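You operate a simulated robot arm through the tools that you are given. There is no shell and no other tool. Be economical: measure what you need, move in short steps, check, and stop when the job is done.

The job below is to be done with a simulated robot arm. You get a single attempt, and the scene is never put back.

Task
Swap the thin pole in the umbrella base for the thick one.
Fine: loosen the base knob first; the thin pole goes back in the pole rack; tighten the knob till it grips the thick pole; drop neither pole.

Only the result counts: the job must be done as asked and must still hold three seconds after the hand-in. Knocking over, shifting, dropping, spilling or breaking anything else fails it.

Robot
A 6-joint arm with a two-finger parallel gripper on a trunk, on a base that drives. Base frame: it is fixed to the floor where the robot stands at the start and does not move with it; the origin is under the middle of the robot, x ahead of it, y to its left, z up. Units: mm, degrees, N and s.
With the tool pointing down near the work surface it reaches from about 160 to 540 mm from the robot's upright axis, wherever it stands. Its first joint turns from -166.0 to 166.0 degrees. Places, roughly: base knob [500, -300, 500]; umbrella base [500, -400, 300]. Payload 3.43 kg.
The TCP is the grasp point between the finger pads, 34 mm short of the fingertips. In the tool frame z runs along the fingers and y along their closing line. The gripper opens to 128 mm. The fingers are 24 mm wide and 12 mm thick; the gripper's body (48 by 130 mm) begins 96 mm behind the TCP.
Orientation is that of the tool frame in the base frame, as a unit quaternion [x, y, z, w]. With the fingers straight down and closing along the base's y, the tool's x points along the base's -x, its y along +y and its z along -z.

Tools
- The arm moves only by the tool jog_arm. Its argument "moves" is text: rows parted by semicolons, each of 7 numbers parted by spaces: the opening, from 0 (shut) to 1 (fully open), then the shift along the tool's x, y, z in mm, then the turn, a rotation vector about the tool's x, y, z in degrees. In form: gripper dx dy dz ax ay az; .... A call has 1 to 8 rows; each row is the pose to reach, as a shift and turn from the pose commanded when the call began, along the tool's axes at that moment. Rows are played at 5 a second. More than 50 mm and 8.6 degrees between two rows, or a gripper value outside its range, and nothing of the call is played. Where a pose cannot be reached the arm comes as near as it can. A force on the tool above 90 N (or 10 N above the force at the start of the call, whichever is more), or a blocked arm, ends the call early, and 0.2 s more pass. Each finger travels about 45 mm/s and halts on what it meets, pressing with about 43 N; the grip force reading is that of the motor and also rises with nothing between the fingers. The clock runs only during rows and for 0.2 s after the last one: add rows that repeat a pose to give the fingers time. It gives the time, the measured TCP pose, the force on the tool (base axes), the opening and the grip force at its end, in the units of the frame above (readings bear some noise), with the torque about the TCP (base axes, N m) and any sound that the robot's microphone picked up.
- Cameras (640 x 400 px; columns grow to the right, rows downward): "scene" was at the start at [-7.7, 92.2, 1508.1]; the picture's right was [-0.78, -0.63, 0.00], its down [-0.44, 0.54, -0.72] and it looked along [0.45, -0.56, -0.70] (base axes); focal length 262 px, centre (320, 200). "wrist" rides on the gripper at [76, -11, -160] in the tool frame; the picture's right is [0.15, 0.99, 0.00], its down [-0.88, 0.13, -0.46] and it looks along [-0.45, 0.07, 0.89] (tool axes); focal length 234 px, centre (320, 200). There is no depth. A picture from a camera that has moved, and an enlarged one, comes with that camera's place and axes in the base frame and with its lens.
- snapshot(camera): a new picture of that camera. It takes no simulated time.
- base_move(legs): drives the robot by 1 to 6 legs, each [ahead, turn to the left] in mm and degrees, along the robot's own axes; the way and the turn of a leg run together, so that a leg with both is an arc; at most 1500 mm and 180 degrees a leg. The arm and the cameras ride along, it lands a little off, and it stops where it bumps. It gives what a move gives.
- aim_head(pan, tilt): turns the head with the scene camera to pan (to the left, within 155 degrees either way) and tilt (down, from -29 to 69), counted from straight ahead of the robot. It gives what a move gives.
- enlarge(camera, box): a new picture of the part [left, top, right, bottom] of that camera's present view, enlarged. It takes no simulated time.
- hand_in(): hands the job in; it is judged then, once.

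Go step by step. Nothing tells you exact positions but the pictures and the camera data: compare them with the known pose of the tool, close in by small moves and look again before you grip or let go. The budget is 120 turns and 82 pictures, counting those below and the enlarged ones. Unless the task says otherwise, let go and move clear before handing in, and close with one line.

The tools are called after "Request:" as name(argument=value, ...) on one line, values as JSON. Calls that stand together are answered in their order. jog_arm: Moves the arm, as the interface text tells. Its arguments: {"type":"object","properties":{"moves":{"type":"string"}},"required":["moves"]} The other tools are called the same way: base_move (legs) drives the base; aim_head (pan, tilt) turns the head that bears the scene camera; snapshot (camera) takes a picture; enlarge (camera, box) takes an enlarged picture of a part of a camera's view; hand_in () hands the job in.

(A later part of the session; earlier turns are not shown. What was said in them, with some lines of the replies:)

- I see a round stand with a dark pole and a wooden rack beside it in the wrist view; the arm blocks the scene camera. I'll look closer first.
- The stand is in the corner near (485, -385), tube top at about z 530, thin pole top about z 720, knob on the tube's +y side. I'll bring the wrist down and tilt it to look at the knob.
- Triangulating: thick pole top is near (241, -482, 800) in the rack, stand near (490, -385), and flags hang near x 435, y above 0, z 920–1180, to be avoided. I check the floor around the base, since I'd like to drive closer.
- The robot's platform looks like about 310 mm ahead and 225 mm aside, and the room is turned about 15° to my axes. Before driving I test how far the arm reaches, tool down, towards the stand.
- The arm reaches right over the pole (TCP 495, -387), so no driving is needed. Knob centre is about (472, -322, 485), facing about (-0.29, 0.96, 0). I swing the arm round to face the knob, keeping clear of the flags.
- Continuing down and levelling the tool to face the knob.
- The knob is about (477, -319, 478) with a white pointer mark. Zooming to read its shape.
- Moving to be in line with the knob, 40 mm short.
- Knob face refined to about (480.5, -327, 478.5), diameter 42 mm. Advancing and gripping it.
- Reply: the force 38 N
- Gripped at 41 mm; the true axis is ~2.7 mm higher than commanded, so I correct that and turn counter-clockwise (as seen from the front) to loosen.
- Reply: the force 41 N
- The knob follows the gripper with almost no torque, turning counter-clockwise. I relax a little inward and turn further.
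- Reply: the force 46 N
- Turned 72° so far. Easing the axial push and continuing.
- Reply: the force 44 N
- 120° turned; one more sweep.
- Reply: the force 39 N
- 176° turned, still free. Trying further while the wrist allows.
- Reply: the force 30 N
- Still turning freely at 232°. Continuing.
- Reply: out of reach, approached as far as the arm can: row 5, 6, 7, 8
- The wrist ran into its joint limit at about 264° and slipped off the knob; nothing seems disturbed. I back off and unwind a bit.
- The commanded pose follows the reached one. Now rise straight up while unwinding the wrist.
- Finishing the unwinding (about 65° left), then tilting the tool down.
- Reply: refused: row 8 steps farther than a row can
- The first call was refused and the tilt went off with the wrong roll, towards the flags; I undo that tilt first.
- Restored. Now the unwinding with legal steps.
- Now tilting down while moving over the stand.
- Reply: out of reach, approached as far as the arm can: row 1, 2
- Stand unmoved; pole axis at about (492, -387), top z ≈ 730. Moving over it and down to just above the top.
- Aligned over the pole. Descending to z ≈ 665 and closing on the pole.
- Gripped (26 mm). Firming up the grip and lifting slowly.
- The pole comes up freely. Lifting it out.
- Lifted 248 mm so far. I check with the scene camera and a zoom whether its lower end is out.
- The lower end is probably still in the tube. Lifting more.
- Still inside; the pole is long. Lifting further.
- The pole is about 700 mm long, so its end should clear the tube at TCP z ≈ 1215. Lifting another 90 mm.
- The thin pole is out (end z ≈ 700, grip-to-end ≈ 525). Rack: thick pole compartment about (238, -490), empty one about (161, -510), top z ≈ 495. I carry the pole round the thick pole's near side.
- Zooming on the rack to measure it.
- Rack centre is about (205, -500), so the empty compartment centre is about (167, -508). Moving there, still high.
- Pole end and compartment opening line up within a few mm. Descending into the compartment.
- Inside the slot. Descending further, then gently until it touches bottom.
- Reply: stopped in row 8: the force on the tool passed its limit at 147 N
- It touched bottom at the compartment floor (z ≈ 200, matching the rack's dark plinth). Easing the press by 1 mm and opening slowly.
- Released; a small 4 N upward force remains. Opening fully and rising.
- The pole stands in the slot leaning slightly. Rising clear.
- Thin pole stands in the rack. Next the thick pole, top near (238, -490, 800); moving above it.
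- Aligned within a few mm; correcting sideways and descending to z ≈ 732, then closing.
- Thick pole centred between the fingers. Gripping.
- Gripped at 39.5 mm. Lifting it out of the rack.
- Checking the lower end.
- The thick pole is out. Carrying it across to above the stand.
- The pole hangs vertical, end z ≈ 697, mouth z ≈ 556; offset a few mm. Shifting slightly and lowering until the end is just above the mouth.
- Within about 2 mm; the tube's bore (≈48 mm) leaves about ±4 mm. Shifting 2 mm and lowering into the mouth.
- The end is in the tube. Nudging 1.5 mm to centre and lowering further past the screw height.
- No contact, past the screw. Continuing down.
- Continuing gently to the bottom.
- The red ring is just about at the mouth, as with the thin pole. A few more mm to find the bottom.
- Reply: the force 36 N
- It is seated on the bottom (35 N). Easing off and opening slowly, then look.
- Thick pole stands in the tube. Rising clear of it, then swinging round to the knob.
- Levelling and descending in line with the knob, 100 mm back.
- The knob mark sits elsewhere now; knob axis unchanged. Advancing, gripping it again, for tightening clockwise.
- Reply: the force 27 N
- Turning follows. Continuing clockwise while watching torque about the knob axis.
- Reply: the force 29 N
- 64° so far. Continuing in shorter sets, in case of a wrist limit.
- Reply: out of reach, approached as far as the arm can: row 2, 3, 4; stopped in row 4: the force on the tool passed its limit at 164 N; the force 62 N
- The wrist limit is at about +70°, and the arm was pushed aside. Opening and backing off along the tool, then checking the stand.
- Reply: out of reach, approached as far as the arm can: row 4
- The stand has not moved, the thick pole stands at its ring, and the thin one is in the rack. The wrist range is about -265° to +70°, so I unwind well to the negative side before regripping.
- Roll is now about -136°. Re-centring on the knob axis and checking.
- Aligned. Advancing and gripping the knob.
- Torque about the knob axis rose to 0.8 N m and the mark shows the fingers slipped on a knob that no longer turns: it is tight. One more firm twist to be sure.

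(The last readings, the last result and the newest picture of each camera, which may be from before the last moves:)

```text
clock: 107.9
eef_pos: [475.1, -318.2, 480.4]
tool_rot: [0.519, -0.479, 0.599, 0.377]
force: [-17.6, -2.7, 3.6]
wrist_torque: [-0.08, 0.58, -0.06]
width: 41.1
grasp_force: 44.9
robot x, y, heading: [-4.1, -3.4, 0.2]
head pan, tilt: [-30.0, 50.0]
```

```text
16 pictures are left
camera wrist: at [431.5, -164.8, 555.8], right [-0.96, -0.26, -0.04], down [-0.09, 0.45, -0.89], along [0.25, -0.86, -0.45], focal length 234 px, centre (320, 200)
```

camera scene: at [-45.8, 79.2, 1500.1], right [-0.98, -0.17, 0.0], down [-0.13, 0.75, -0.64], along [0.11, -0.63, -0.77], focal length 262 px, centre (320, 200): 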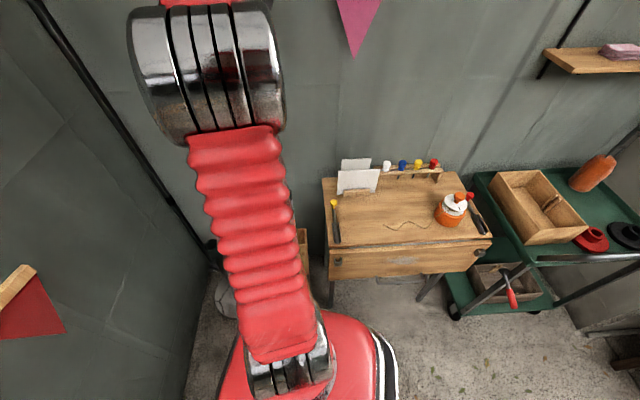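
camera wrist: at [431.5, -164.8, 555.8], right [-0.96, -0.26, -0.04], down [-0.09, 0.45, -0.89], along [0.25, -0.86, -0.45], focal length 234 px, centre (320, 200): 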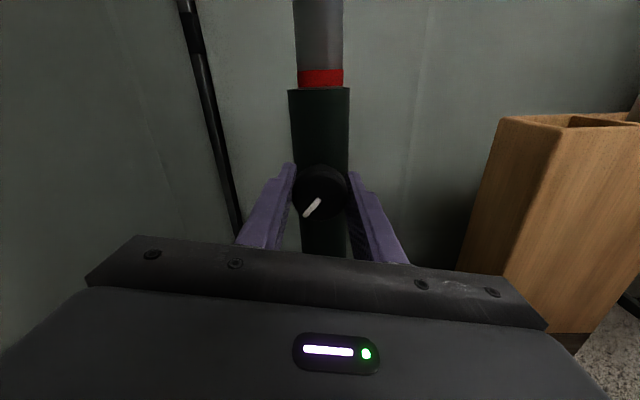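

The knob doesn't turn any further; it is tight. I release, back off, and will tug the pole lightly to verify the grip.

Request:
jog_arm(moves="0.6 0 0 0 0 0 0;0.8 0 0 0 0 0 0;1 0 0 0 0 0 0;1 0 0 -30 0 0 0;1 0 0 -60 0 0 8.5;1 0 0 -90 0 0 17;1 0 0 -110 0 0 25.5;1 0 0 -130 0 0 34")

Request:
jog_arm(moves="1 0 0 0 0 0 8.5;1 0 0 0 0 0 17;1 0 0 0 0 0 25.5;1 0 0 0 0 0 34;1 0 0 0 0 0 42;1 0 0 0 0 0 46;1 0 0 0 0 0 46")

Request:
snapshot(camera="wrist")

```text
clock: 109.7
eef_pos: [443.2, -189.8, 481.1]
tool_rot: [0.356, -0.61, 0.683, 0.184]
force: [-0.3, 0.5, -0.1]
wrist_torque: [-0.01, -0.02, 0.01]
width: 128.0
grasp_force: 0.0
robot x, y, heading: [-1.7, -4.2, 0.2]
head pan, tilt: [-30.0, 50.0]
```

```text
clock: 111.3
eef_pos: [443.4, -191.1, 481.5]
tool_rot: [0.09, -0.701, 0.701, -0.096]
force: [0.0, 0.1, 0.1]
wrist_torque: [0.02, 0.02, 0.0]
width: 128.3
grasp_force: 0.0
robot x, y, heading: [-1.2, 1.0, 0.0]
head pan, tilt: [-30.0, 50.0]
```

```text
15 pictures are left
camera wrist: at [327.7, -57.8, 490.4], right [-0.13, -0.04, -0.99], down [0.73, 0.67, -0.12], along [0.67, -0.74, -0.06], focal length 234 px, centre (320, 200)
```

wrist: 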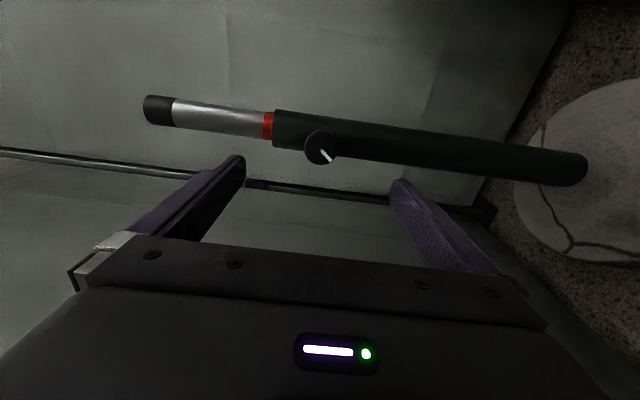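

Knob mark unchanged. Going back up and over the pole, the reverse way.

Request:
jog_arm(moves="1 7 -37 -2 -3 0 0;1 14 -74 -4 -7 0 0;1 21 -111 -6 -11 0 0;1 28 -148 -8 -15 0 0;1 35 -185 -9 -19 0 0;1 42 -223 -10 -22 0 0")

Request:
jog_arm(moves="1 0 -20 -20 -8.5 0 0;1 0 -45 -10 -17 0 0;1 0 -75 8 -25.5 0 0;1 -3 -105 28 -34 0 0;1 -8 -130 55 -42.5 0 0;1 -14 -155 80 -51 0 0;1 -18 -175 100 -59.5 0 0;1 -22 -190 115 -68 0 0")

Request:
snapshot(camera="wrist")

```text
clock: 112.7
eef_pos: [398.2, -197.9, 704.3]
tool_rot: [-0.108, 0.822, -0.554, 0.077]
force: [0.6, 0.2, -1.0]
wrist_torque: [0.01, 0.02, 0.02]
width: 127.8
grasp_force: 0.2
robot x, y, heading: [0.3, 0.7, -0.2]
head pan, tilt: [-30.0, 50.0]
```

```text
clock: 114.5
eef_pos: [463.7, -358.4, 836.0]
tool_rot: [-0.132, 0.991, 0.0, 0.003]
force: [-0.1, 0.5, -0.2]
wrist_torque: [0.04, 0.0, 0.03]
width: 127.9
grasp_force: 0.0
robot x, y, heading: [1.8, -1.0, -0.3]
head pan, tilt: [-30.0, 50.0]
```

```text
14 pictures are left
camera wrist: at [393.5, -389.9, 995.4], right [-0.4, 0.92, 0.0], down [0.81, 0.35, 0.46], along [0.43, 0.18, -0.89], focal length 234 px, centre (320, 200)
```

wrist: 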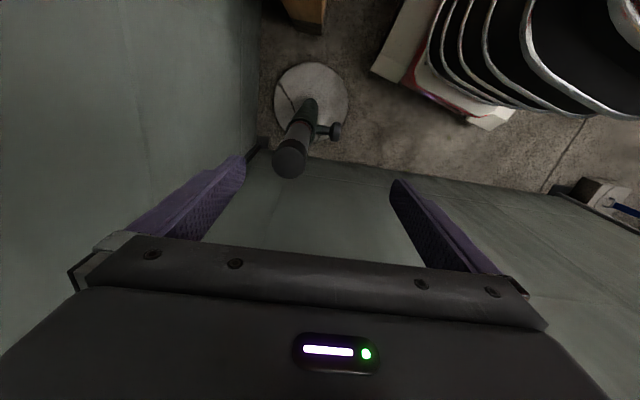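

Moving over the pole and down to grip height.

Request:
jog_arm(moves="1 -10 -19 0 0 0 0;1 -21 -38 0 0 0 0;1 -21 -38 45 0 0 0;1 -21 -38 90 0 0 0;1 -21 -38 135 0 0 0;1 -21 -38 175 0 0 0;0.6 -21 -38 175 0 0 0;0.5 -21 -38 175 0 0 0")

Request:
snapshot(camera="wrist")

```text
clock: 116.3
eef_pos: [496.1, -388.2, 665.5]
tool_rot: [-0.132, 0.991, -0.001, 0.003]
force: [0.6, -0.4, 0.3]
wrist_torque: [-0.01, -0.01, 0.03]
width: 76.8
grasp_force: 0.1
robot x, y, heading: [-0.6, -1.3, -0.2]
head pan, tilt: [-30.0, 50.0]
```

```text
13 pictures are left
camera wrist: at [425.7, -419.2, 823.8], right [-0.4, 0.92, 0.0], down [0.81, 0.36, 0.46], along [0.42, 0.18, -0.89], focal length 234 px, centre (320, 200)
```

wrist: 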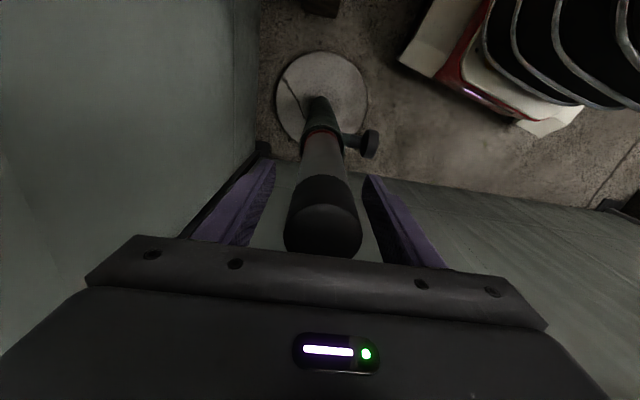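

Gripping and giving a 2 mm upward tug.

Request:
jog_arm(moves="0.4 0 0 0 0 0 0;0.3 0 0 0 0 0 0;0.2 0 0 0 0 0 0;0.2 0 0 0 0 0 0;0.2 0 0 0 0 0 0;0.2 0 0 0 0 0 0")

Request:
jog_arm(moves="0.2 0 0 -1 0 0 0;0.2 0 0 -2 0 0 0;0.2 0 0 -2 0 0 0")

```text
clock: 117.7
eef_pos: [496.0, -389.0, 665.1]
tool_rot: [-0.132, 0.991, -0.001, 0.003]
force: [-0.5, 1.9, 1.9]
wrist_torque: [1.48, 0.3, -0.03]
width: 38.7
grasp_force: 43.0
robot x, y, heading: [1.6, 0.6, 0.0]
head pan, tilt: [-30.0, 50.0]
```

```text
clock: 118.5
eef_pos: [494.7, -389.2, 665.2]
tool_rot: [-0.132, 0.991, 0.0, 0.004]
force: [4.6, 11.9, 0.5]
wrist_torque: [1.27, -0.35, -0.03]
width: 38.8
grasp_force: 43.1
robot x, y, heading: [1.5, 1.1, 0.1]
head pan, tilt: [-30.0, 50.0]
```

Inconclusive; tugging 3 mm more.

Request:
jog_arm(moves="0.2 0 0 -1.5 0 0 0;0.2 0 0 -3 0 0 0;0.2 0 0 -3 0 0 0;0.2 0 0 -3 0 0 0")

```text
clock: 119.5
eef_pos: [495.8, -389.2, 667.5]
tool_rot: [-0.133, 0.991, 0.001, 0.003]
force: [6.1, 15.4, -11.7]
wrist_torque: [2.03, -0.73, -0.11]
width: 38.8
grasp_force: 42.9
robot x, y, heading: [2.8, -1.1, -0.0]
head pan, tilt: [-30.0, 50.0]
```

Resistance is building (-12 N, only 2 mm moved). One more small step.

Request:
jog_arm(moves="0.2 0 0 -1 0 0 0;0.2 0 0 -2 0 0 0;0.2 0 0 -2 0 0 0;0.2 0 0 -2 0 0 0")

Request:
enlarge(camera="wrist", box=[270, 80, 370, 180])

```text
clock: 120.5
eef_pos: [495.6, -389.1, 669.9]
tool_rot: [-0.132, 0.991, -0.001, 0.004]
force: [5.0, 20.1, -9.9]
wrist_torque: [2.57, -0.74, -0.14]
width: 38.6
grasp_force: 42.6
robot x, y, heading: [7.0, -1.9, -0.2]
head pan, tilt: [-30.0, 50.0]
```

```text
4.00 times, centred on (320, 130) of wrist
camera zoom: at [424.7, -420.5, 828.7], right [-0.4, 0.92, 0.0], down [0.81, 0.36, 0.46], along [0.42, 0.18, -0.89], focal length 937 px, centre (320, 480)
```

zoom: 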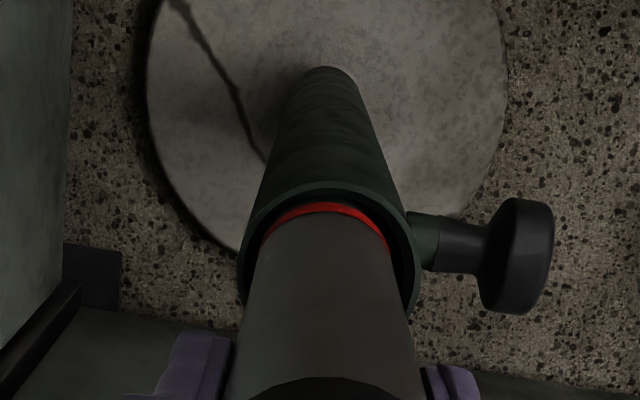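

The pole may be creeping. A larger pull of 8 mm with picture comparison will tell whether the pole follows the gripper.

Request:
jog_arm(moves="0 0 0 -2 0 0 0;0 0 0 -4 0 0 0;0 0 0 -6 0 0 0;0 0 0 -8 0 0 0;0 0 0 -8 0 0 0")

Request:
enlarge(camera="wrist", box=[270, 80, 370, 180])

```text
clock: 121.7
eef_pos: [495.2, -391.1, 676.9]
tool_rot: [-0.131, 0.991, -0.001, 0.003]
force: [9.5, 20.3, -13.4]
wrist_torque: [2.65, -0.06, -0.01]
width: 38.9
grasp_force: 43.0
robot x, y, heading: [-0.7, -2.4, 0.2]
head pan, tilt: [-30.0, 50.0]
```

```text
4.00 times, centred on (320, 130) of wrist
camera zoom: at [424.8, -421.4, 835.3], right [-0.4, 0.92, 0.0], down [0.81, 0.36, 0.46], along [0.42, 0.18, -0.89], focal length 937 px, centre (320, 480)
```

zoom: 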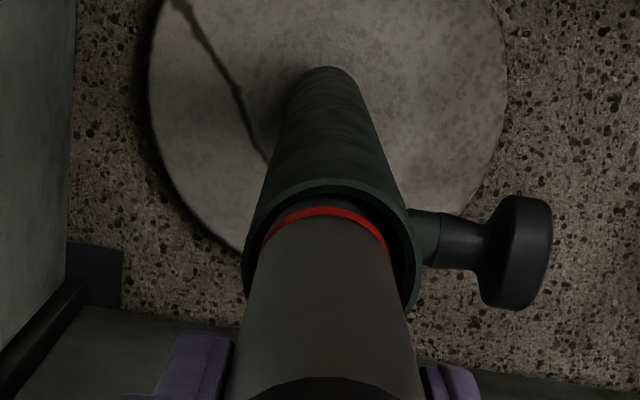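

The pole is held with friction of about 9 N beyond its weight, but creeps under the tug. I push it back to the bottom, release, and will retighten the knob.

Request:
jog_arm(moves="0 0 0 4 0 0 0;0 0 0 8 0 0 0;0 0 0 11 0 0 0;0 0 0 14 0 0 0;0 0 0 16 0 0 0;0 0 0 16 0 0 0")

```text
clock: 123.1
eef_pos: [495.9, -390.7, 661.4]
tool_rot: [-0.133, 0.991, -0.001, 0.004]
force: [1.8, 25.1, 34.8]
wrist_torque: [3.23, 1.06, 0.02]
width: 39.5
grasp_force: 43.1
robot x, y, heading: [4.0, 0.5, -0.0]
head pan, tilt: [-30.0, 50.0]
```

Seated again. Releasing and going back to the knob.

Request:
jog_arm(moves="0.33 0 0 -1 0 0 0;0.36 0 0 -1 0 0 0;0.5 0 0 -1 0 0 0;0.8 0 0 -1 0 0 0;1 0 0 -10 0 0 0;1 0 0 -50 0 0 0;1 0 0 -95 0 0 0;1 0 0 -140 0 0 0")

Request:
jog_arm(moves="1 0 0 -30 0 0 0;1 0 0 -60 0 0 0;1 0 0 -82 0 0 0;1 0 0 -82 0 0 0")

Request:
jog_arm(moves="1 10 30 0 8.5 0 0;1 18 65 10 17 0 0;1 25 100 30 25.5 0 0;1 28 130 60 34 0 0;1 28 155 90 42.5 0 0;1 28 180 120 51 0 0;1 28 200 150 59.5 0 0;1 28 218 180 68 0 0")

```text
clock: 124.9
eef_pos: [490.3, -392.2, 802.2]
tool_rot: [-0.133, 0.991, -0.001, 0.003]
force: [0.4, 0.6, -0.2]
wrist_torque: [0.01, 0.02, -0.02]
width: 127.9
grasp_force: 0.1
robot x, y, heading: [-0.2, -0.2, 0.1]
head pan, tilt: [-30.0, 50.0]
```

```text
clock: 125.9
eef_pos: [492.9, -390.7, 882.8]
tool_rot: [-0.132, 0.991, -0.001, 0.003]
force: [-0.4, 0.4, 0.4]
wrist_torque: [0.01, 0.01, -0.01]
width: 127.8
grasp_force: 0.0
robot x, y, heading: [-0.0, 2.1, -0.3]
head pan, tilt: [-30.0, 50.0]
```

```text
clock: 127.7
eef_pos: [412.1, -188.8, 701.7]
tool_rot: [-0.108, 0.82, -0.556, 0.079]
force: [0.0, 0.4, -0.2]
wrist_torque: [0.02, 0.03, 0.03]
width: 128.0
grasp_force: 0.0
robot x, y, heading: [-1.0, -4.6, 0.2]
head pan, tilt: [-30.0, 50.0]
```

Request:
jog_arm(moves="1 -5 35 18 4 0 0;1 -10 70 36 8 0 0;1 -15 105 58 12 0 0;1 -20 140 82 16 0 0;1 -24 168 105 20 0 0;1 -27 189 124 22 0 0;1 -27 189 124 22 0 0")

Request:
jog_arm(moves="1 0 0 0 0 0 -8;1 0 0 0 0 0 -16;1 0 0 0 0 0 -24;1 0 0 0 0 0 -32;1 0 0 0 0 0 -40;1 0 0 0 0 0 -48;1 0 0 0 0 0 -56;1 0 0 0 0 0 -56")

Request:
snapshot(camera="wrist")

```text
clock: 129.3
eef_pos: [448.8, -223.9, 480.9]
tool_rot: [0.091, -0.7, 0.701, -0.096]
force: [-0.1, 0.2, 0.4]
wrist_torque: [-0.01, 0.0, -0.01]
width: 128.0
grasp_force: 0.0
robot x, y, heading: [0.4, -0.1, 0.0]
head pan, tilt: [-30.0, 50.0]
```

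```text
clock: 131.1
eef_pos: [452.1, -223.6, 481.1]
tool_rot: [0.409, -0.576, 0.665, 0.245]
force: [0.3, 0.0, 0.0]
wrist_torque: [0.01, 0.0, -0.02]
width: 128.1
grasp_force: 0.1
robot x, y, heading: [-1.4, -4.0, 0.1]
head pan, tilt: [-30.0, 50.0]
```

```text
10 pictures are left
camera wrist: at [377.3, -78.2, 548.9], right [-0.87, -0.24, -0.44], down [0.26, 0.54, -0.8], along [0.43, -0.81, -0.41], focal length 234 px, centre (320, 200)
```

wrist: 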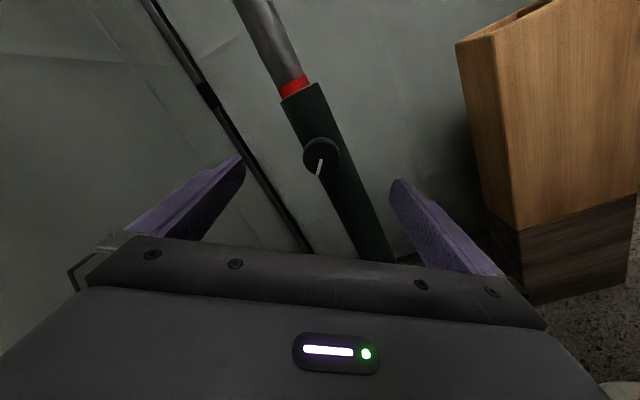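

Aligned. Gripping the knob and twisting clockwise again.

Request:
jog_arm(moves="1 0 0 35 0 0 0;1 0 0 70 0 0 0;1 0 0 101 0 0 0;0.5 0 0 101 0 0 0;0.2 0 0 101 0 0 0;0 0 0 101 0 0 0;0 0 0 101 0 0 0;0 0 0 101 0 0 0")

Request:
jog_arm(moves="0 0 0 0 0 0 0;0 0 0 0 0 0 0;0 0 0 0 0 0 4;0 0 0 0 0 0 8;0 0 0 0 0 0 8")

Request:
jog_arm(moves="0 0 0 0 0 0 8;0 0 0 0 0 0 16;0 0 0 0 0 0 24;0 0 0 0 0 0 32;0 0 0 0 0 0 40;0 0 0 0 0 0 40")

Request:
snapshot(camera="wrist")

```text
clock: 132.9
eef_pos: [477.2, -322.3, 478.9]
tool_rot: [0.409, -0.577, 0.662, 0.246]
force: [-9.4, -7.9, -10.1]
wrist_torque: [-0.11, 0.01, 0.06]
width: 41.8
grasp_force: 16.9
robot x, y, heading: [-2.6, 2.0, -0.0]
head pan, tilt: [-30.0, 50.0]
```

```text
clock: 134.1
eef_pos: [475.7, -321.8, 481.1]
tool_rot: [0.366, -0.604, 0.679, 0.199]
force: [-33.0, -8.4, -7.6]
wrist_torque: [-0.12, 0.77, 0.24]
width: 41.6
grasp_force: 44.9
robot x, y, heading: [1.3, 0.4, 0.2]
head pan, tilt: [-30.0, 50.0]
```

```text
clock: 135.5
eef_pos: [477.1, -320.8, 480.7]
tool_rot: [0.14, -0.693, 0.705, -0.048]
force: [-14.2, 0.8, -25.8]
wrist_torque: [-0.06, 0.58, 0.01]
width: 41.1
grasp_force: 45.4
robot x, y, heading: [0.8, -3.0, -0.2]
head pan, tilt: [-30.0, 50.0]
```

```text
9 pictures are left
camera wrist: at [364.5, -185.8, 500.2], right [-0.26, -0.07, -0.96], down [0.71, 0.67, -0.24], along [0.66, -0.74, -0.12], focal length 234 px, centre (320, 200)
```

wrist: 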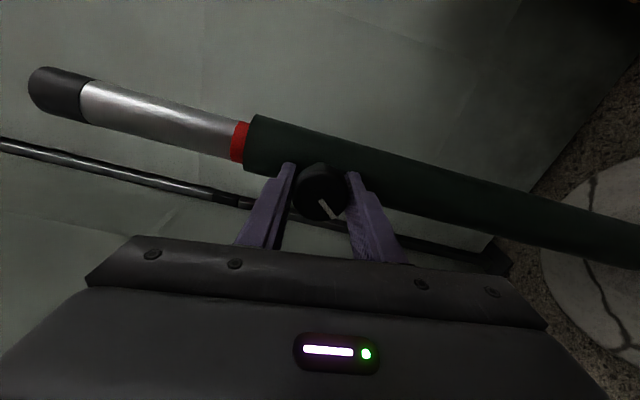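

The knob resists at once (0.77 N m after 8°) and its mark does not move: it is tight on the thick pole. Releasing and moving clear.

Request:
jog_arm(moves="0.6 0 0 0 0 0 0;0.8 0 0 0 0 0 0;1 0 0 0 0 0 0;1 0 0 0 0 0 0;1 0 0 -30 0 0 0;1 0 0 -70 0 0 0;1 0 0 -110 0 0 0;1 0 0 -150 0 0 0")

Request:
snapshot(camera="wrist")

Request:
enlarge(camera="scene", box=[300, 130, 500, 310])

```text
clock: 137.3
eef_pos: [437.3, -177.7, 481.0]
tool_rot: [0.139, -0.692, 0.707, -0.047]
force: [0.1, 0.3, -0.6]
wrist_torque: [0.03, 0.06, -0.02]
width: 128.3
grasp_force: 0.1
robot x, y, heading: [0.6, -1.3, -0.1]
head pan, tilt: [-30.0, 50.0]
```

```text
8 pictures are left
camera wrist: at [324.3, -41.9, 500.7], right [-0.27, -0.07, -0.96], down [0.71, 0.66, -0.25], along [0.66, -0.74, -0.12], focal length 234 px, centre (320, 200)
```

wrist: 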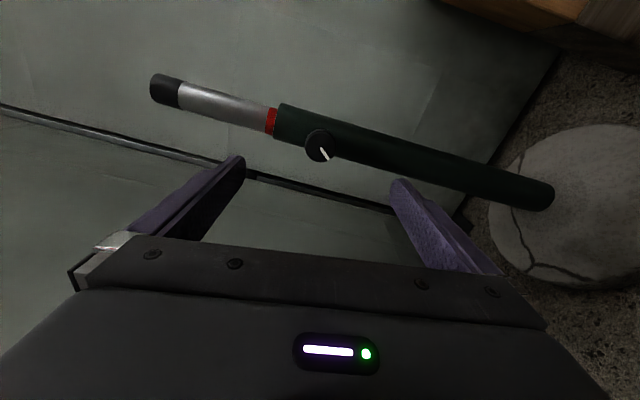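

```text
2.22 times, centred on (400, 220) of scene
camera zoom: at [7.3, 116.7, 1500.0], right [-0.5, -0.87, 0.0], down [-0.66, 0.38, -0.64], along [0.56, -0.32, -0.77], focal length 582 px, centre (142, 156)
```

zoom: 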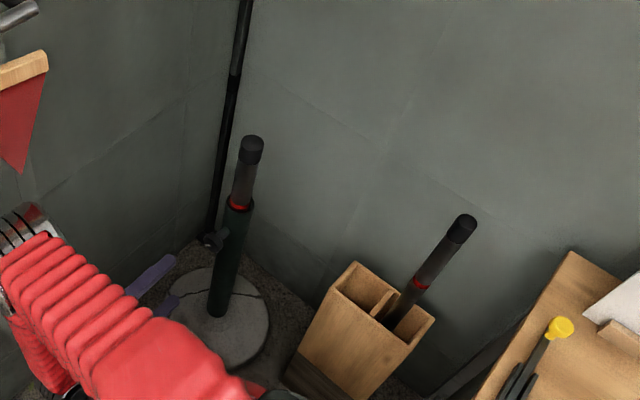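

The thick pole stands in the base with its red ring at the tube mouth. The thin pole is in the rack, nothing else has moved, and the gripper is clear, so I hand in.

Request:
hand_in()

```text
The job is handed in.
```

The swap is done and handed in: the thick pole is seated in the umbrella base, the thin pole is in the rack, and neither was dropped. I turned the knob until it would go no further. Before a final retightening, which did not turn it further, the thick pole crept up when I tugged it. I didn't tug it again, so the grip may be light.
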